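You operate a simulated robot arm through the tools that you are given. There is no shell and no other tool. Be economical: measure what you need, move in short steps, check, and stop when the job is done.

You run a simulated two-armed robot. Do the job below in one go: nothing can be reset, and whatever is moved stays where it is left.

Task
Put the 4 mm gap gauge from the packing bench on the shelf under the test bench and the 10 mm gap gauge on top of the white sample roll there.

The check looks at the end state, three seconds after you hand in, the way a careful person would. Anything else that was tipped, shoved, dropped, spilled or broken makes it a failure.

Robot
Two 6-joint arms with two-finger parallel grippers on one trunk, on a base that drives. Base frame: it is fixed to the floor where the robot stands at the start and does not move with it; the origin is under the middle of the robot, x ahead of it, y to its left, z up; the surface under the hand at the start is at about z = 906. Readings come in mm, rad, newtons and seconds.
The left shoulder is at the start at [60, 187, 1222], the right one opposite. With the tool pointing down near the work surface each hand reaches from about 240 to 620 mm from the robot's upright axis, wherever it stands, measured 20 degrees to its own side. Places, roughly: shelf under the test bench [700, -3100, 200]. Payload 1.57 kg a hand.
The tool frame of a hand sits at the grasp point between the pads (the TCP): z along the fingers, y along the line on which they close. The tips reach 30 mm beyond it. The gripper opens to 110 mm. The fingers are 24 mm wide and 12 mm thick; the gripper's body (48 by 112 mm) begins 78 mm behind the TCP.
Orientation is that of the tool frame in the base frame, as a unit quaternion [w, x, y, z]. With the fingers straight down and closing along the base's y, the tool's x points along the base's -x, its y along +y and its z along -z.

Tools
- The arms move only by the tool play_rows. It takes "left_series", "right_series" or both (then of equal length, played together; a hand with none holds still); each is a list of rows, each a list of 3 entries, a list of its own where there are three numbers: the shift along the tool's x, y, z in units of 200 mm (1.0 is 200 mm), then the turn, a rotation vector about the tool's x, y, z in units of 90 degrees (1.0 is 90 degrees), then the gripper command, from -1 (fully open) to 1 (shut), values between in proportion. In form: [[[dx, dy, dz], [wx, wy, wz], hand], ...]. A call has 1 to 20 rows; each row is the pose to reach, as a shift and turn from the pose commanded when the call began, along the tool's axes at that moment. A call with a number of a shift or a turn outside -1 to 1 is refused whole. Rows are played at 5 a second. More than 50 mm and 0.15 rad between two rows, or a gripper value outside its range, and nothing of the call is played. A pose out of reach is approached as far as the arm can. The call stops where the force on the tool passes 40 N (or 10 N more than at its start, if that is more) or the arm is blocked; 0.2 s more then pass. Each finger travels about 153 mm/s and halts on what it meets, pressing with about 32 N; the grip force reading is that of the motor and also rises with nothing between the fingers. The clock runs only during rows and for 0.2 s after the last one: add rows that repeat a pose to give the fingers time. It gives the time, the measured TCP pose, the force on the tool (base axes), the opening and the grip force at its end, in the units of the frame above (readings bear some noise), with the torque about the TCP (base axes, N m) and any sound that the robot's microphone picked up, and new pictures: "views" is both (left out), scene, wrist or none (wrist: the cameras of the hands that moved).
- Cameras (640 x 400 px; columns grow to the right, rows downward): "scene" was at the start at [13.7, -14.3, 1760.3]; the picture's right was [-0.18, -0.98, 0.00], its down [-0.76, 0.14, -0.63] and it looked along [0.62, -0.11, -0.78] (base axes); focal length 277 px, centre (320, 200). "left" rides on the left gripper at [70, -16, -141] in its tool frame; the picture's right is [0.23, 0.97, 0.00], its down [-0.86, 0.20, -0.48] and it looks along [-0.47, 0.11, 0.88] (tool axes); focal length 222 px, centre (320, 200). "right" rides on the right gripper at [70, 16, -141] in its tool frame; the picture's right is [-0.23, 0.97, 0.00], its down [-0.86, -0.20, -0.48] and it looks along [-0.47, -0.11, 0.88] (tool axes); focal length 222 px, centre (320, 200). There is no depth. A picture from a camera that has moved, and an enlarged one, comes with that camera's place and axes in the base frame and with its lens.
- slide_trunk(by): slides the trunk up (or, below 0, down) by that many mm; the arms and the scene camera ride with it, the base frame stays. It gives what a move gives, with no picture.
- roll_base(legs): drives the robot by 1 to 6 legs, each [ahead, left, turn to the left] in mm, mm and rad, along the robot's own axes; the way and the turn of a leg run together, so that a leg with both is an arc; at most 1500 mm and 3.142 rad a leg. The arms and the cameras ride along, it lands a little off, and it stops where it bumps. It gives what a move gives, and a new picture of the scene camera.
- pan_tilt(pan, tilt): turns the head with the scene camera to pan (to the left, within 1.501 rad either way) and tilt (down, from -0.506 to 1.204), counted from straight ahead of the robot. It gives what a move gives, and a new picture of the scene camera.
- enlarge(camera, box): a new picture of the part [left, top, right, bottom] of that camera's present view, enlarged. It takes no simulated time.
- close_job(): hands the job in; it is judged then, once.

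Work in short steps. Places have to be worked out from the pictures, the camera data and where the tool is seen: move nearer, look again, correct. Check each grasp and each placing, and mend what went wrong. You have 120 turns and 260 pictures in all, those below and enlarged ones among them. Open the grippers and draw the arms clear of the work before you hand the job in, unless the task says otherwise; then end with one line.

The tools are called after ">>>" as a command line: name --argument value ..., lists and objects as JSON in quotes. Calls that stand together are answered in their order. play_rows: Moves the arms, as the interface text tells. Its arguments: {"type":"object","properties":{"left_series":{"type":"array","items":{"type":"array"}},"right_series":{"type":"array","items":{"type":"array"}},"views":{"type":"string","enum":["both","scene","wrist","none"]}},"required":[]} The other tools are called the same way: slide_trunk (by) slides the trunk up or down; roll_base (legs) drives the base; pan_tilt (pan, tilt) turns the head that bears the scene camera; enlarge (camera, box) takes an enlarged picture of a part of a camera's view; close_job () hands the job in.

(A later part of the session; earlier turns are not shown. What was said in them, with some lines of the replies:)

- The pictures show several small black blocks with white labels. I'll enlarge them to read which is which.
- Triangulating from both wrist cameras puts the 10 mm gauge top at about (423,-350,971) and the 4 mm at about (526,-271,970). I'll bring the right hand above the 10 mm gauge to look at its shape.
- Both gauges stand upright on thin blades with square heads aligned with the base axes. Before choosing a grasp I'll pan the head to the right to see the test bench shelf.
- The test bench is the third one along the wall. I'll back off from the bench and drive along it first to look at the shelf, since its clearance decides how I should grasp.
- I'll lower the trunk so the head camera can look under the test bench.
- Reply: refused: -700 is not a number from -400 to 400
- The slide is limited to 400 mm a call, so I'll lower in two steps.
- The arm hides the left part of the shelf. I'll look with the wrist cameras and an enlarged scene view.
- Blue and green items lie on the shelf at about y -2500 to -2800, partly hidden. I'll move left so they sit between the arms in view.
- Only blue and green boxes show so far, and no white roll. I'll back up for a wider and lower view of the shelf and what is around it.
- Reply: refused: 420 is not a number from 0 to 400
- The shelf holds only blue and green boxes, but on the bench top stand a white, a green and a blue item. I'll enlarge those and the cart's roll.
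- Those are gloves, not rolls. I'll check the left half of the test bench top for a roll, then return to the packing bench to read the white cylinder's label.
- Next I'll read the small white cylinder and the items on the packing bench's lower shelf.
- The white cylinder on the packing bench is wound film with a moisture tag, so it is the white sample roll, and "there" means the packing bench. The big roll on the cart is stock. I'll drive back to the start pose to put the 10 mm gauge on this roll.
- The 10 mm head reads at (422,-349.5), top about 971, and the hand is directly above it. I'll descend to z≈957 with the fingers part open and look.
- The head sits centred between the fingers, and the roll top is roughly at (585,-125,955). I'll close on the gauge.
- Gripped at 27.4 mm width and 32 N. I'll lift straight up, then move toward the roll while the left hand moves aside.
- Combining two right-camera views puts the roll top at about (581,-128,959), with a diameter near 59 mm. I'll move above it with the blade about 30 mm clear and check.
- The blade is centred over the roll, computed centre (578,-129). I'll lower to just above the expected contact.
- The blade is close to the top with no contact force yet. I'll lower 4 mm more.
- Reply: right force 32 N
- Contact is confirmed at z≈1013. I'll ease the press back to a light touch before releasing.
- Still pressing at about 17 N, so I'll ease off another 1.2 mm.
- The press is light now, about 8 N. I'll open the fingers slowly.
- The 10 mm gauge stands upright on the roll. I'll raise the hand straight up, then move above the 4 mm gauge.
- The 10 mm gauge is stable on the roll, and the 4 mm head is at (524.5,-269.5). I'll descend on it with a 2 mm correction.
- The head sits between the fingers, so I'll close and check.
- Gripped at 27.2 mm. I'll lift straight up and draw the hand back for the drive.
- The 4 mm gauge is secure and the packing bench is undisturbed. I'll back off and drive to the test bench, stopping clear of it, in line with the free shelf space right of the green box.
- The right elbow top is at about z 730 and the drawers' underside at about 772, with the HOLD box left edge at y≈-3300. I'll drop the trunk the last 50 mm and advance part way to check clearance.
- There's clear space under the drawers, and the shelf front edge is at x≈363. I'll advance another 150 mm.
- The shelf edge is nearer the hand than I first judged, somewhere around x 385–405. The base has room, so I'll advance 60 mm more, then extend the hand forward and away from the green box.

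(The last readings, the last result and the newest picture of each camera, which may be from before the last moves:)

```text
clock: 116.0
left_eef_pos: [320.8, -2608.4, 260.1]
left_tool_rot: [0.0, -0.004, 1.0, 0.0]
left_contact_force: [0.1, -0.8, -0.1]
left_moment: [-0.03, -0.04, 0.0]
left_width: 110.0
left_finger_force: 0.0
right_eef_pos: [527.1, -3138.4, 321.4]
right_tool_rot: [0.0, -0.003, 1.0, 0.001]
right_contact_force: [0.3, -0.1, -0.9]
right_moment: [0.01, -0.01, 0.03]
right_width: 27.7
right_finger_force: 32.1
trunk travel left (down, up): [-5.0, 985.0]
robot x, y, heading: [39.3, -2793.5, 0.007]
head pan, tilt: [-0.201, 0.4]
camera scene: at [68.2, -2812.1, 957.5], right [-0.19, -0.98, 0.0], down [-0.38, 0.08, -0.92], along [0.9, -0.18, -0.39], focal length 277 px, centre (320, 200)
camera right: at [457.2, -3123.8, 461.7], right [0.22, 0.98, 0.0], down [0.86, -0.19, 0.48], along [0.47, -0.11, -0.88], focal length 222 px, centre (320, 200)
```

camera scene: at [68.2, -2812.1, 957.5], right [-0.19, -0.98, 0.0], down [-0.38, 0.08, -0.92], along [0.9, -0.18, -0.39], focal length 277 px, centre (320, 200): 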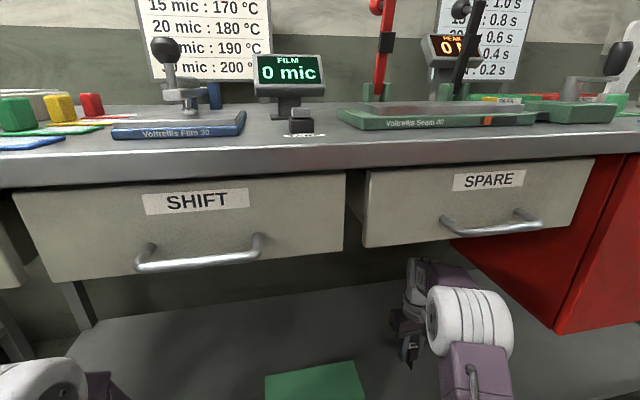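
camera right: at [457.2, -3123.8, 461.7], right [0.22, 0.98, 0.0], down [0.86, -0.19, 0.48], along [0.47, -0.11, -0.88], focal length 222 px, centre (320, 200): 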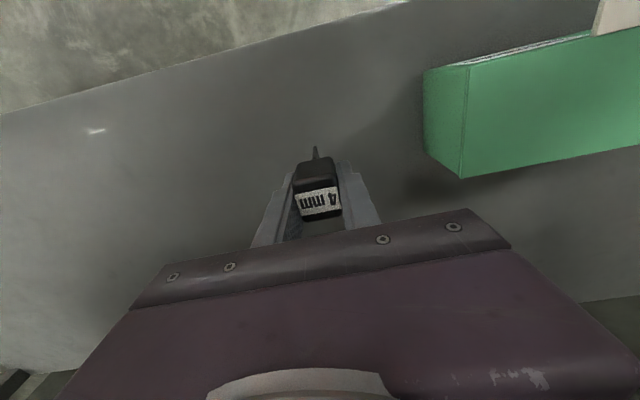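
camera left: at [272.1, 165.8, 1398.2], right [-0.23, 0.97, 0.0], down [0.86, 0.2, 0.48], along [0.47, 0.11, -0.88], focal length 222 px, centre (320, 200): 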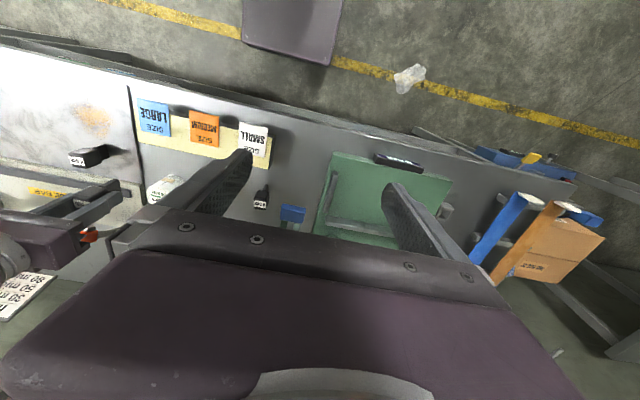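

The gauge is about 120 mm inside the shelf edge with free space around it. I'll lower 50 mm first, then look.

>>> play_rows --right_series '[[[0, 0, 0.08], [0, 0, 0], 1], [[0, 0, 0.16], [0, 0, 0], 1], [[0, 0, 0.25], [0, 0, 0], 1], [[0, 0, 0.25], [0, 0, 0], 1]]' --views "wrist"

>>> enlarge --camera "right" --box '[240, 100, 400, 220]'

>>> enlarge --camera "scene" --box '[360, 290, 480, 390]'

```text
clock: 117.0
left_eef_pos: [322.0, -2609.0, 260.9]
left_tool_rot: [0.0, -0.004, 1.0, 0.001]
left_contact_force: [-0.2, -0.8, 0.0]
left_moment: [0.0, -0.01, 0.01]
left_width: 109.8
left_finger_force: 0.1
right_eef_pos: [525.1, -3138.5, 271.3]
right_tool_rot: [0.0, -0.003, 1.0, 0.001]
right_contact_force: [0.7, 0.2, -0.3]
right_moment: [-0.02, -0.01, 0.01]
right_width: 27.4
right_finger_force: 31.9
trunk travel left (down, up): [-5.0, 985.0]
robot x, y, heading: [37.8, -2792.0, 0.004]
head pan, tilt: [-0.201, 0.4]
camera right: at [456.3, -3123.6, 412.1], right [0.22, 0.98, 0.0], down [0.86, -0.19, 0.48], along [0.47, -0.11, -0.88], focal length 222 px, centre (320, 200)
```

right: 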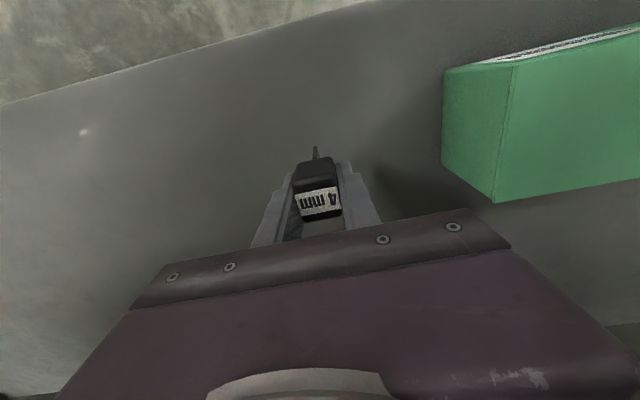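

```text
3.33 times, centred on (320, 160) of right
camera zoom: at [456.3, -3123.6, 412.1], right [0.22, 0.98, 0.0], down [0.86, -0.19, 0.48], along [0.47, -0.11, -0.88], focal length 740 px, centre (320, 333)
```

zoom: 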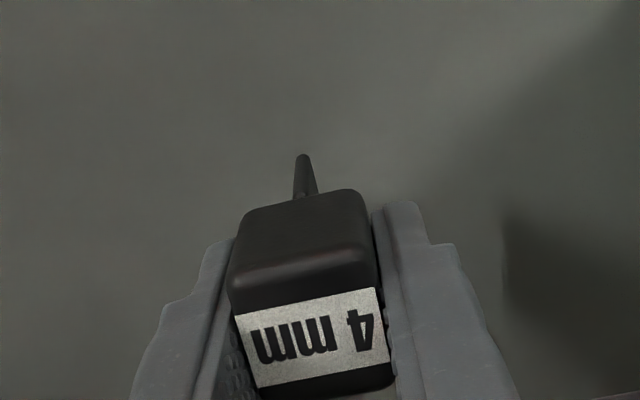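

```text
4.00 times, centred on (420, 340) of scene
camera zoom: at [68.1, -2812.1, 957.5], right [-0.19, -0.98, 0.0], down [-0.38, 0.08, -0.92], along [0.9, -0.18, -0.39], focal length 1109 px, centre (-80, -360)
```

zoom: 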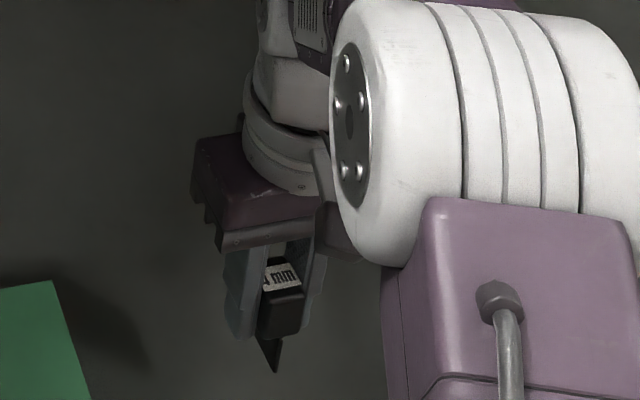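

No contact yet, and the shelf seems to be around z 155–170. I'll lower 30 mm quickly, then slow to 2 mm rows.

>>> play_rows --right_series '[[[0, 0, 0.05], [0, 0, 0], 1], [[0, 0, 0.1], [0, 0, 0], 1], [[0, 0, 0.12], [0, 0, 0], 1], [[0, 0, 0.14], [0, 0, 0], 1], [[0, 0, 0.15], [0, 0, 0], 1], [[0, 0, 0.15], [0, 0, 0], 1]]' --views "none"

>>> enlarge --camera "right" --box '[0, 0, 640, 400]'

>>> enlarge --camera "scene" --box '[360, 290, 480, 390]'

```text
clock: 118.4
left_eef_pos: [320.9, -2608.6, 260.3]
left_tool_rot: [0.0, -0.003, 1.0, 0.0]
left_contact_force: [-0.1, -0.3, -0.2]
left_moment: [-0.01, 0.03, -0.03]
left_width: 109.8
left_finger_force: 0.1
right_eef_pos: [525.9, -3137.2, 241.1]
right_tool_rot: [-0.001, -0.003, 1.0, 0.0]
right_contact_force: [-0.3, -0.4, -0.6]
right_moment: [0.03, 0.02, -0.01]
right_width: 27.2
right_finger_force: 32.2
trunk travel left (down, up): [-5.0, 985.0]
robot x, y, heading: [39.3, -2795.1, 0.004]
head pan, tilt: [-0.201, 0.4]
```

```text
1.00 times, centred on (320, 200) of right (not enlarged: the box is as wide or as high as the picture)
camera zoom: at [455.9, -3123.2, 382.4], right [0.22, 0.98, 0.0], down [0.86, -0.19, 0.48], along [0.47, -0.11, -0.88], focal length 222 px, centre (320, 200)
```

zoom: 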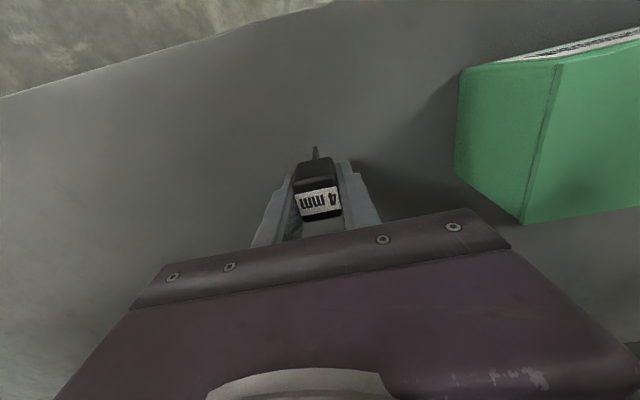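

```text
4.00 times, centred on (420, 340) of scene
camera zoom: at [68.1, -2812.1, 957.5], right [-0.19, -0.98, 0.0], down [-0.38, 0.08, -0.92], along [0.9, -0.18, -0.39], focal length 1109 px, centre (-80, -360)
```

zoom: 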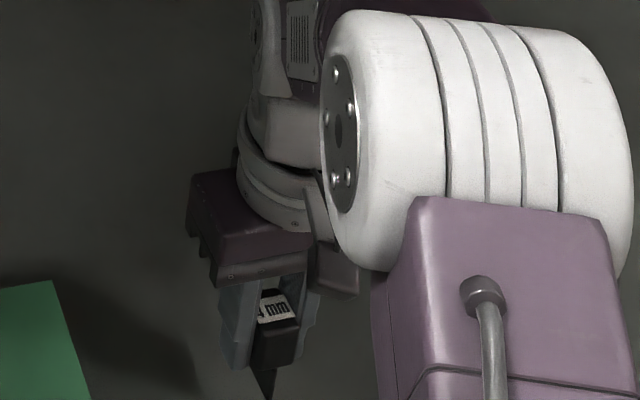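

Still no contact. The green box edge is at y≈-3049, clear of the hand. I'll continue down in 2 mm rows.

>>> play_rows --right_series '[[[0, 0, 0.01], [0, 0, 0], 1], [[0, 0, 0.02], [0, 0, 0], 1], [[0, 0, 0.03], [0, 0, 0], 1], [[0, 0, 0.04], [0, 0, 0], 1], [[0, 0, 0.05], [0, 0, 0], 1], [[0, 0, 0.06], [0, 0, 0], 1]]' --views "none"

```text
clock: 119.8
left_eef_pos: [321.4, -2607.7, 260.7]
left_tool_rot: [0.0, -0.003, 1.0, 0.001]
left_contact_force: [-0.3, -0.1, 1.2]
left_moment: [-0.01, -0.04, -0.01]
left_width: 110.0
left_finger_force: 0.0
right_eef_pos: [525.4, -3137.2, 229.5]
right_tool_rot: [0.0, -0.004, 1.0, 0.001]
right_contact_force: [0.1, -0.8, -1.1]
right_moment: [-0.01, -0.01, -0.01]
right_width: 27.6
right_finger_force: 32.0
trunk travel left (down, up): [-5.0, 985.0]
robot x, y, heading: [41.7, -2793.9, 0.011]
head pan, tilt: [-0.201, 0.4]
```

No contact at 229.5, so I'll keep going down slowly.

>>> play_rows --right_series '[[[0, 0, 0.01], [0, 0, 0], 1], [[0, 0, 0.02], [0, 0, 0], 1], [[0, 0, 0.03], [0, 0, 0], 1], [[0, 0, 0.04], [0, 0, 0], 1], [[0, 0, 0.05], [0, 0, 0], 1], [[0, 0, 0.06], [0, 0, 0], 1]]' --views "none"

>>> enlarge --camera "right" --box '[240, 100, 400, 220]'

```text
clock: 121.2
left_eef_pos: [321.8, -2608.1, 261.3]
left_tool_rot: [-0.001, -0.003, 1.0, 0.0]
left_contact_force: [-0.6, 0.3, 0.6]
left_moment: [0.05, -0.03, 0.01]
left_width: 109.7
left_finger_force: 0.1
right_eef_pos: [526.1, -3138.1, 217.5]
right_tool_rot: [-0.001, -0.003, 1.0, 0.0]
right_contact_force: [0.2, 0.7, -0.5]
right_moment: [-0.02, 0.0, 0.03]
right_width: 27.3
right_finger_force: 32.4
trunk travel left (down, up): [-5.0, 985.0]
robot x, y, heading: [40.7, -2791.7, 0.008]
head pan, tilt: [-0.201, 0.4]
```

```text
3.33 times, centred on (320, 160) of right
camera zoom: at [456.3, -3122.8, 358.6], right [0.22, 0.98, 0.0], down [0.86, -0.19, 0.48], along [0.47, -0.11, -0.88], focal length 740 px, centre (320, 333)
```

zoom: 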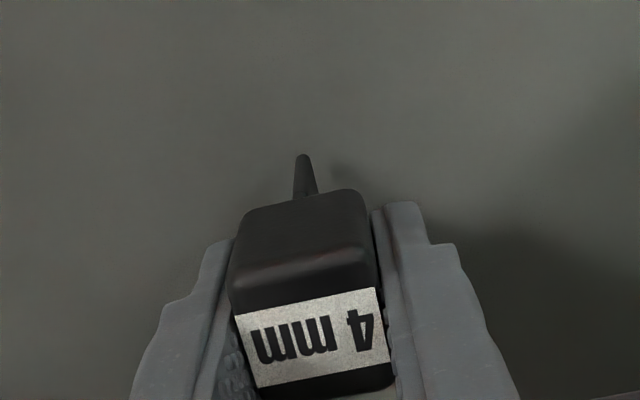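

The blade's shadow is now close beside it, so contact is near. I'll continue down slowly.

>>> play_rows --right_series '[[[0, 0, 0.01], [0, 0, 0], 1], [[0, 0, 0.02], [0, 0, 0], 1], [[0, 0, 0.03], [0, 0, 0], 1], [[0, 0, 0.03], [0, 0, 0], 1]]' --views "none"

```text
clock: 122.2
left_eef_pos: [319.7, -2609.4, 260.6]
left_tool_rot: [-0.001, -0.004, 1.0, 0.0]
left_contact_force: [-0.9, 0.1, 0.2]
left_moment: [0.01, -0.01, -0.01]
left_width: 110.0
left_finger_force: 0.1
right_eef_pos: [525.7, -3138.2, 210.9]
right_tool_rot: [0.0, -0.004, 1.0, 0.0]
right_contact_force: [0.2, 0.2, -0.6]
right_moment: [0.01, -0.02, -0.01]
right_width: 27.4
right_finger_force: 32.1
trunk travel left (down, up): [-5.0, 985.0]
robot x, y, heading: [35.5, -2796.0, 0.006]
head pan, tilt: [-0.201, 0.4]
```

Still free at 211, so I'll go down another 6 mm.

>>> play_rows --right_series '[[[0, 0, 0.01], [0, 0, 0], 1], [[0, 0, 0.02], [0, 0, 0], 1], [[0, 0, 0.03], [0, 0, 0], 1], [[0, 0, 0.03], [0, 0, 0], 1]]' --views "none"

>>> enlarge --camera "right" --box '[240, 100, 400, 220]'

```text
clock: 123.2
left_eef_pos: [320.5, -2608.9, 261.7]
left_tool_rot: [0.002, -0.003, 1.0, -0.001]
left_contact_force: [0.5, -0.2, 0.0]
left_moment: [0.01, 0.01, 0.0]
left_width: 109.8
left_finger_force: 0.1
right_eef_pos: [527.0, -3138.6, 209.7]
right_tool_rot: [0.004, -0.004, 1.0, -0.002]
right_contact_force: [-0.1, 3.2, 32.4]
right_moment: [0.19, 0.05, -0.02]
right_width: 27.2
right_finger_force: 31.9
trunk travel left (down, up): [-5.0, 985.0]
robot x, y, heading: [37.8, -2795.0, 0.009]
head pan, tilt: [-0.201, 0.4]
```

```text
3.33 times, centred on (320, 160) of right
camera zoom: at [456.2, -3122.6, 349.8], right [0.22, 0.98, 0.0], down [0.85, -0.19, 0.49], along [0.47, -0.11, -0.87], focal length 740 px, centre (320, 333)
```

zoom: 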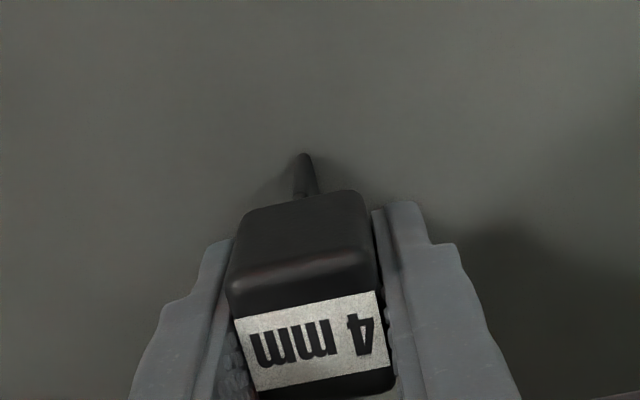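

Contact with the shelf at z≈210, 32 N. I'll ease back to a light touch.

>>> play_rows --right_series '[[[0, 0, -0.01], [0, 0, 0], 1], [[0, 0, -0.02], [0, 0, 0], 1], [[0, 0, -0.02], [0, 0, 0], 1]]' --views "none"

```text
clock: 124.0
left_eef_pos: [321.3, -2608.9, 260.2]
left_tool_rot: [0.0, -0.003, 1.0, 0.0]
left_contact_force: [0.5, -1.1, 0.3]
left_moment: [0.01, 0.02, 0.01]
left_width: 110.2
left_finger_force: 0.0
right_eef_pos: [524.5, -3139.0, 210.1]
right_tool_rot: [-0.001, -0.003, 1.0, 0.0]
right_contact_force: [4.0, -0.5, 6.9]
right_moment: [-0.03, -0.18, 0.0]
right_width: 27.4
right_finger_force: 31.5
trunk travel left (down, up): [-5.0, 985.0]
robot x, y, heading: [35.3, -2793.2, 0.006]
head pan, tilt: [-0.201, 0.4]
```

The touch is light now, about 7 N, and the tool is vertical. I'll open slowly.

>>> play_rows --right_series '[[[0, 0, -0.002], [0, 0, 0], 0.47], [[0, 0, -0.002], [0, 0, 0], 0.4], [[0, 0, -0.002], [0, 0, 0], 0.3], [[0, 0, -0.002], [0, 0, 0], 0.1], [[0, 0, -0.002], [0, 0, 0], 0.0]]' --views "wrist"

>>> enlarge --camera "scene" --box '[360, 300, 480, 400]'

```text
clock: 125.2
left_eef_pos: [321.8, -2609.2, 260.2]
left_tool_rot: [0.0, -0.004, 1.0, 0.0]
left_contact_force: [-0.7, -0.4, 0.9]
left_moment: [0.02, -0.01, 0.02]
left_width: 109.9
left_finger_force: 0.0
right_eef_pos: [525.2, -3138.7, 209.6]
right_tool_rot: [0.001, -0.003, 1.0, 0.0]
right_contact_force: [-0.7, 0.3, -0.5]
right_moment: [0.02, -0.01, 0.0]
right_width: 55.2
right_finger_force: 0.0
trunk travel left (down, up): [-5.0, 985.0]
robot x, y, heading: [37.8, -2792.4, 0.006]
head pan, tilt: [-0.201, 0.4]
camera right: at [456.0, -3123.4, 351.3], right [0.22, 0.98, 0.0], down [0.86, -0.19, 0.48], along [0.47, -0.11, -0.88], focal length 222 px, centre (320, 200)
```

right: 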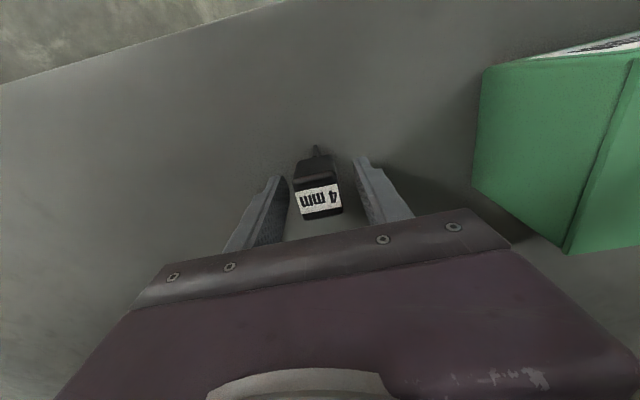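

```text
4.00 times, centred on (420, 350) of scene
camera zoom: at [68.0, -2812.0, 957.5], right [-0.19, -0.98, 0.0], down [-0.38, 0.07, -0.92], along [0.9, -0.18, -0.39], focal length 1109 px, centre (-80, -400)
```

zoom: 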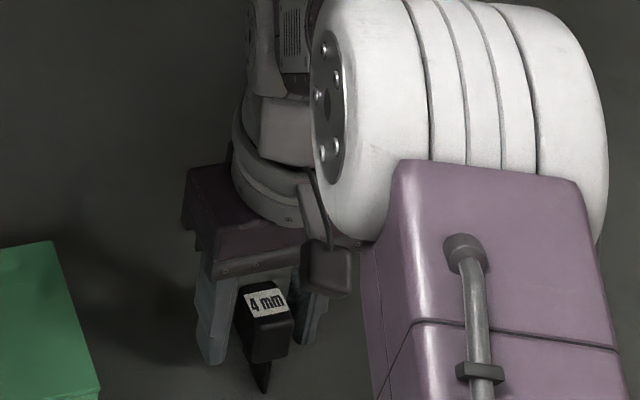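

The 4 mm gauge stands upright, released. I'll lift the hand straight up to its entry height.

>>> play_rows --right_series '[[[0, 0, -0.05], [0, 0, 0], 0], [[0, 0, -0.15], [0, 0, 0], 0], [[0, 0, -0.3], [0, 0, 0], 0], [[0, 0, -0.45], [0, 0, 0], 0], [[0, 0, -0.55], [0, 0, 0], 0], [[0, 0, -0.55], [0, 0, 0], 0]]' --views "both"

```text
clock: 126.6
left_eef_pos: [320.5, -2609.2, 260.7]
left_tool_rot: [0.0, -0.003, 1.0, 0.001]
left_contact_force: [0.8, 0.0, 0.1]
left_moment: [-0.04, 0.02, -0.02]
left_width: 110.1
left_finger_force: 0.1
right_eef_pos: [525.5, -3136.5, 321.5]
right_tool_rot: [0.0, -0.004, 1.0, 0.0]
right_contact_force: [-0.7, -0.8, 0.1]
right_moment: [0.02, -0.04, -0.03]
right_width: 54.9
right_finger_force: 0.1
trunk travel left (down, up): [-5.0, 985.0]
robot x, y, heading: [34.4, -2791.7, 0.006]
head pan, tilt: [-0.201, 0.4]
camera scene: at [68.0, -2812.0, 957.6], right [-0.19, -0.98, 0.0], down [-0.38, 0.07, -0.92], along [0.9, -0.18, -0.39], focal length 277 px, centre (320, 200)
camera right: at [456.2, -3121.0, 462.7], right [0.22, 0.98, 0.0], down [0.86, -0.19, 0.48], along [0.47, -0.11, -0.88], focal length 222 px, centre (320, 200)
```

scene: 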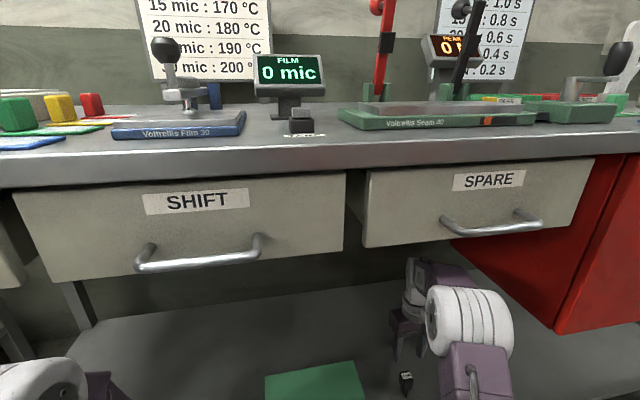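
right: 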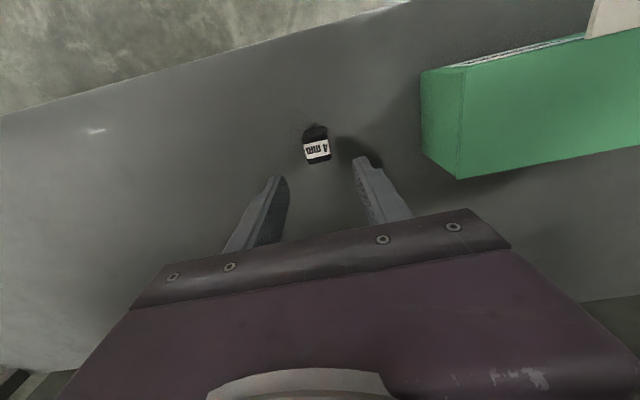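

The gauge stands and is clear of the hand, with the fingertips about 70 mm above it. I'll back the base out and look at the shelf.

>>> roll_base --legs '[[-550, 0, 0]]'

>>> pan_tilt --pan -0.2 --tilt 0.5

>>> enlarge --camera "scene" --box '[240, 180, 480, 330]'

```text
clock: 129.7
left_eef_pos: [-226.7, -2612.9, 259.9]
left_tool_rot: [-0.001, -0.003, 1.0, -0.001]
left_contact_force: [-0.6, -0.2, -0.5]
left_moment: [-0.04, 0.0, 0.01]
left_width: 110.0
left_finger_force: 0.1
right_eef_pos: [-24.2, -3139.6, 321.0]
right_tool_rot: [-0.001, -0.002, 1.0, 0.0]
right_contact_force: [-0.2, -1.0, -0.3]
right_moment: [-0.03, 0.01, -0.01]
right_width: 54.9
right_finger_force: 0.0
trunk travel left (down, up): [-5.0, 985.0]
robot x, y, heading: [-510.2, -2796.6, 0.004]
head pan, tilt: [-0.201, 0.4]
camera scene: at [-481.4, -2815.4, 957.5], right [-0.19, -0.98, 0.0], down [-0.38, 0.08, -0.92], along [0.9, -0.18, -0.39], focal length 277 px, centre (320, 200)
```

scene: 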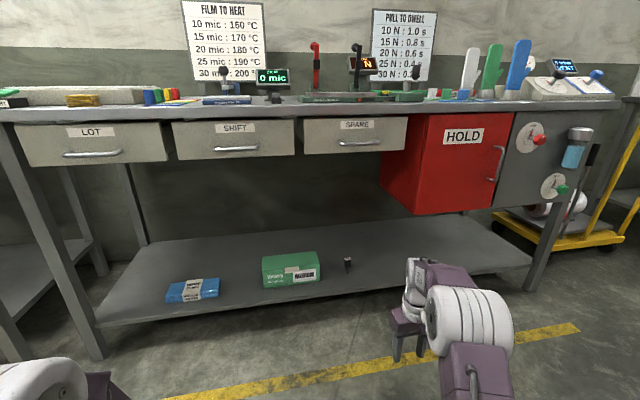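

```text
clock: 130.4
left_eef_pos: [-228.2, -2613.3, 261.7]
left_tool_rot: [0.0, -0.003, 1.0, 0.0]
left_contact_force: [0.6, -0.2, -0.2]
left_moment: [0.03, -0.03, 0.03]
left_width: 109.9
left_finger_force: 0.1
right_eef_pos: [-23.9, -3139.6, 321.5]
right_tool_rot: [0.0, -0.003, 1.0, 0.0]
right_contact_force: [0.0, 0.3, 0.9]
right_moment: [-0.02, -0.01, 0.02]
right_width: 54.7
right_finger_force: 0.1
trunk travel left (down, up): [-5.0, 985.0]
robot x, y, heading: [-514.6, -2798.8, 0.008]
head pan, tilt: [-0.201, 0.499]
camera scene: at [-483.0, -2815.1, 948.4], right [-0.19, -0.98, 0.0], down [-0.47, 0.09, -0.88], along [0.86, -0.17, -0.48], focal length 277 px, centre (320, 200)
```

scene: 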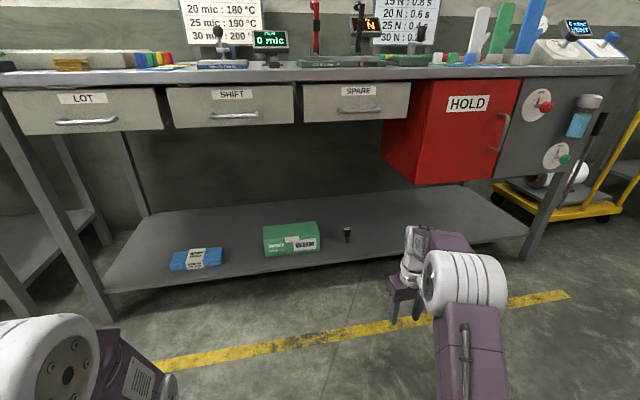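

```text
2.67 times, centred on (360, 255) of scene
camera zoom: at [-483.0, -2815.1, 948.4], right [-0.19, -0.98, 0.0], down [-0.47, 0.09, -0.88], along [0.86, -0.17, -0.48], focal length 739 px, centre (213, 53)
```

zoom: 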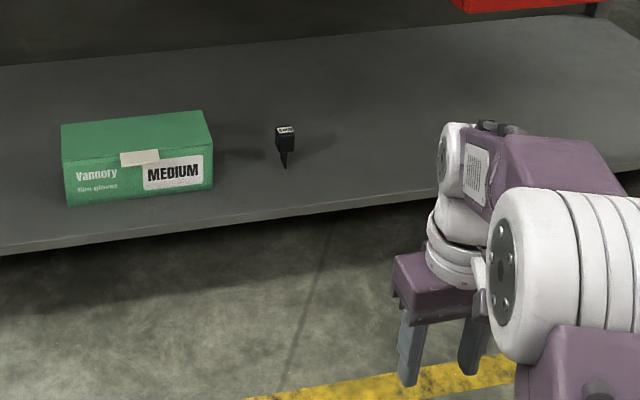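

The 4 mm gauge stands on the shelf with nothing disturbed. To be sure which roll is meant, I'll read the cart roll's label.

>>> enlarge --camera "scene" --box '[510, 165, 600, 225]'

>>> roll_base --legs '[[0, -900, 0]]'

>>> pan_tilt --pan -0.35 --tilt 0.4

>>> enlarge --camera "scene" --box '[240, 120, 480, 270]'

```text
6.67 times, centred on (555, 195) of scene
camera zoom: at [-483.0, -2815.1, 948.4], right [-0.19, -0.98, 0.0], down [-0.47, 0.09, -0.88], along [0.86, -0.17, -0.48], focal length 1848 px, centre (-1247, 233)
```

zoom: 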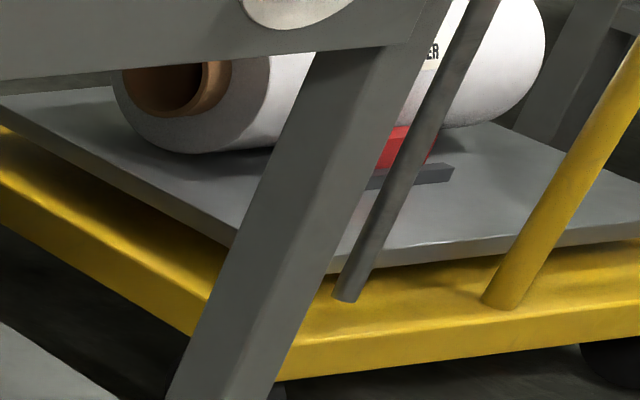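

```text
clock: 135.1
left_eef_pos: [-225.2, -3508.1, 260.6]
left_tool_rot: [0.0, 0.002, 1.0, 0.0]
left_contact_force: [0.4, 0.1, -0.2]
left_moment: [0.01, -0.01, 0.01]
left_width: 110.2
left_finger_force: 0.0
right_eef_pos: [-27.3, -4036.6, 322.0]
right_tool_rot: [-0.001, 0.001, 1.0, 0.0]
right_contact_force: [-0.5, -0.2, 0.2]
right_moment: [-0.02, 0.0, 0.02]
right_width: 54.8
right_finger_force: 0.0
trunk travel left (down, up): [-5.0, 985.0]
robot x, y, heading: [-511.5, -3687.7, -0.004]
head pan, tilt: [-0.201, 0.499]
camera scene: at [-482.8, -3708.0, 948.4], right [-0.2, -0.98, 0.0], down [-0.47, 0.1, -0.88], along [0.86, -0.18, -0.48], focal length 277 px, centre (320, 200)
```

scene: 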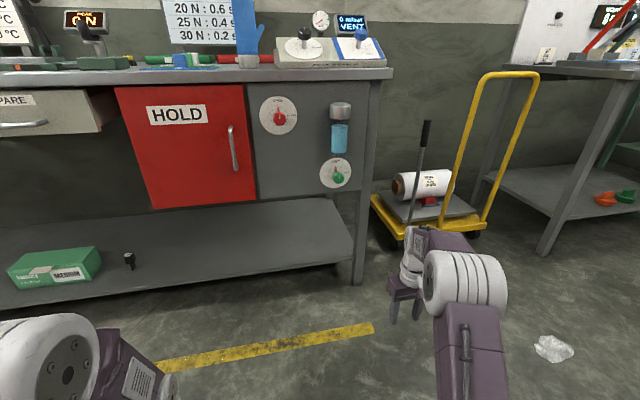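

```text
clock: 135.8
left_eef_pos: [-226.0, -3508.9, 260.9]
left_tool_rot: [0.0, 0.003, 1.0, 0.0]
left_contact_force: [-0.7, 0.1, -0.1]
left_moment: [0.01, 0.06, -0.02]
left_width: 110.3
left_finger_force: 0.0
right_eef_pos: [-27.1, -4037.0, 321.3]
right_tool_rot: [-0.001, 0.003, 1.0, -0.001]
right_contact_force: [-0.4, 0.4, 0.4]
right_moment: [0.0, 0.01, 0.03]
right_width: 54.9
right_finger_force: 0.1
trunk travel left (down, up): [-5.0, 985.0]
robot x, y, heading: [-510.3, -3690.5, -0.004]
head pan, tilt: [-0.351, 0.4]
camera scene: at [-485.0, -3721.7, 957.5], right [-0.35, -0.94, 0.0], down [-0.37, 0.14, -0.92], along [0.86, -0.32, -0.39], focal length 277 px, centre (320, 200)
```

scene: 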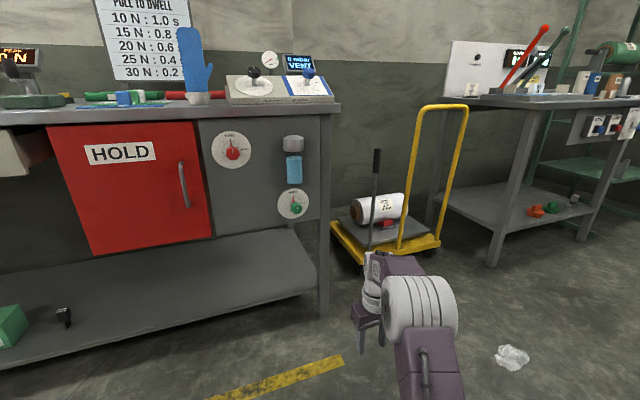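

```text
2.67 times, centred on (360, 195) of scene
camera zoom: at [-485.0, -3721.7, 957.5], right [-0.35, -0.94, 0.0], down [-0.37, 0.14, -0.92], along [0.86, -0.32, -0.39], focal length 739 px, centre (213, 213)
```

zoom: 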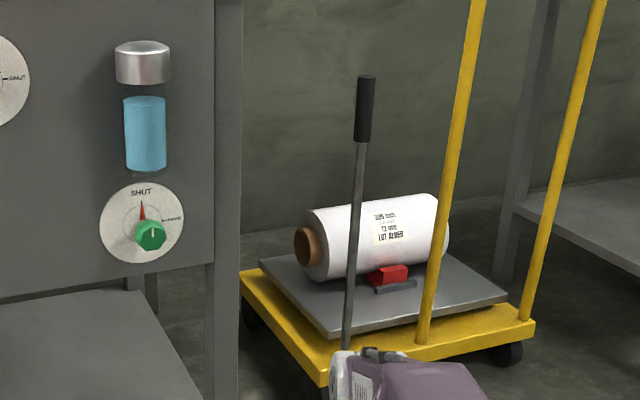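

The cart roll is stock lot film on a trolley, so the packing bench's small white roll is the sample roll. I'll open the right gripper fully before handing in.

>>> play_rows --right_series '[[[0, 0, 0], [0, 0, 0], -0.5], [[0, 0, 0], [0, 0, 0], -1], [[0, 0, 0], [0, 0, 0], -1]]' --views "none"

>>> close_job

```text
clock: 136.6
left_eef_pos: [-225.8, -3507.9, 261.6]
left_tool_rot: [0.0, 0.003, 1.0, 0.0]
left_contact_force: [-0.5, 0.4, 0.8]
left_moment: [0.02, 0.0, 0.01]
left_width: 110.0
left_finger_force: 0.1
right_eef_pos: [-26.7, -4037.2, 321.5]
right_tool_rot: [0.0, 0.002, 1.0, 0.0]
right_contact_force: [0.0, 0.3, 1.2]
right_moment: [-0.05, -0.01, 0.03]
right_width: 110.0
right_finger_force: 0.1
trunk travel left (down, up): [-5.0, 985.0]
robot x, y, heading: [-512.7, -3693.2, -0.005]
head pan, tilt: [-0.351, 0.4]
```

```text
The job is handed in.
```

The 4 mm gauge stands upright on the shelf under the test bench, and the 10 mm gauge stands upright on the small white roll on the packing bench. I took "there" to mean the packing bench, because I found no white roll on the test bench or its shelf, only a large film roll on a nearby cart.
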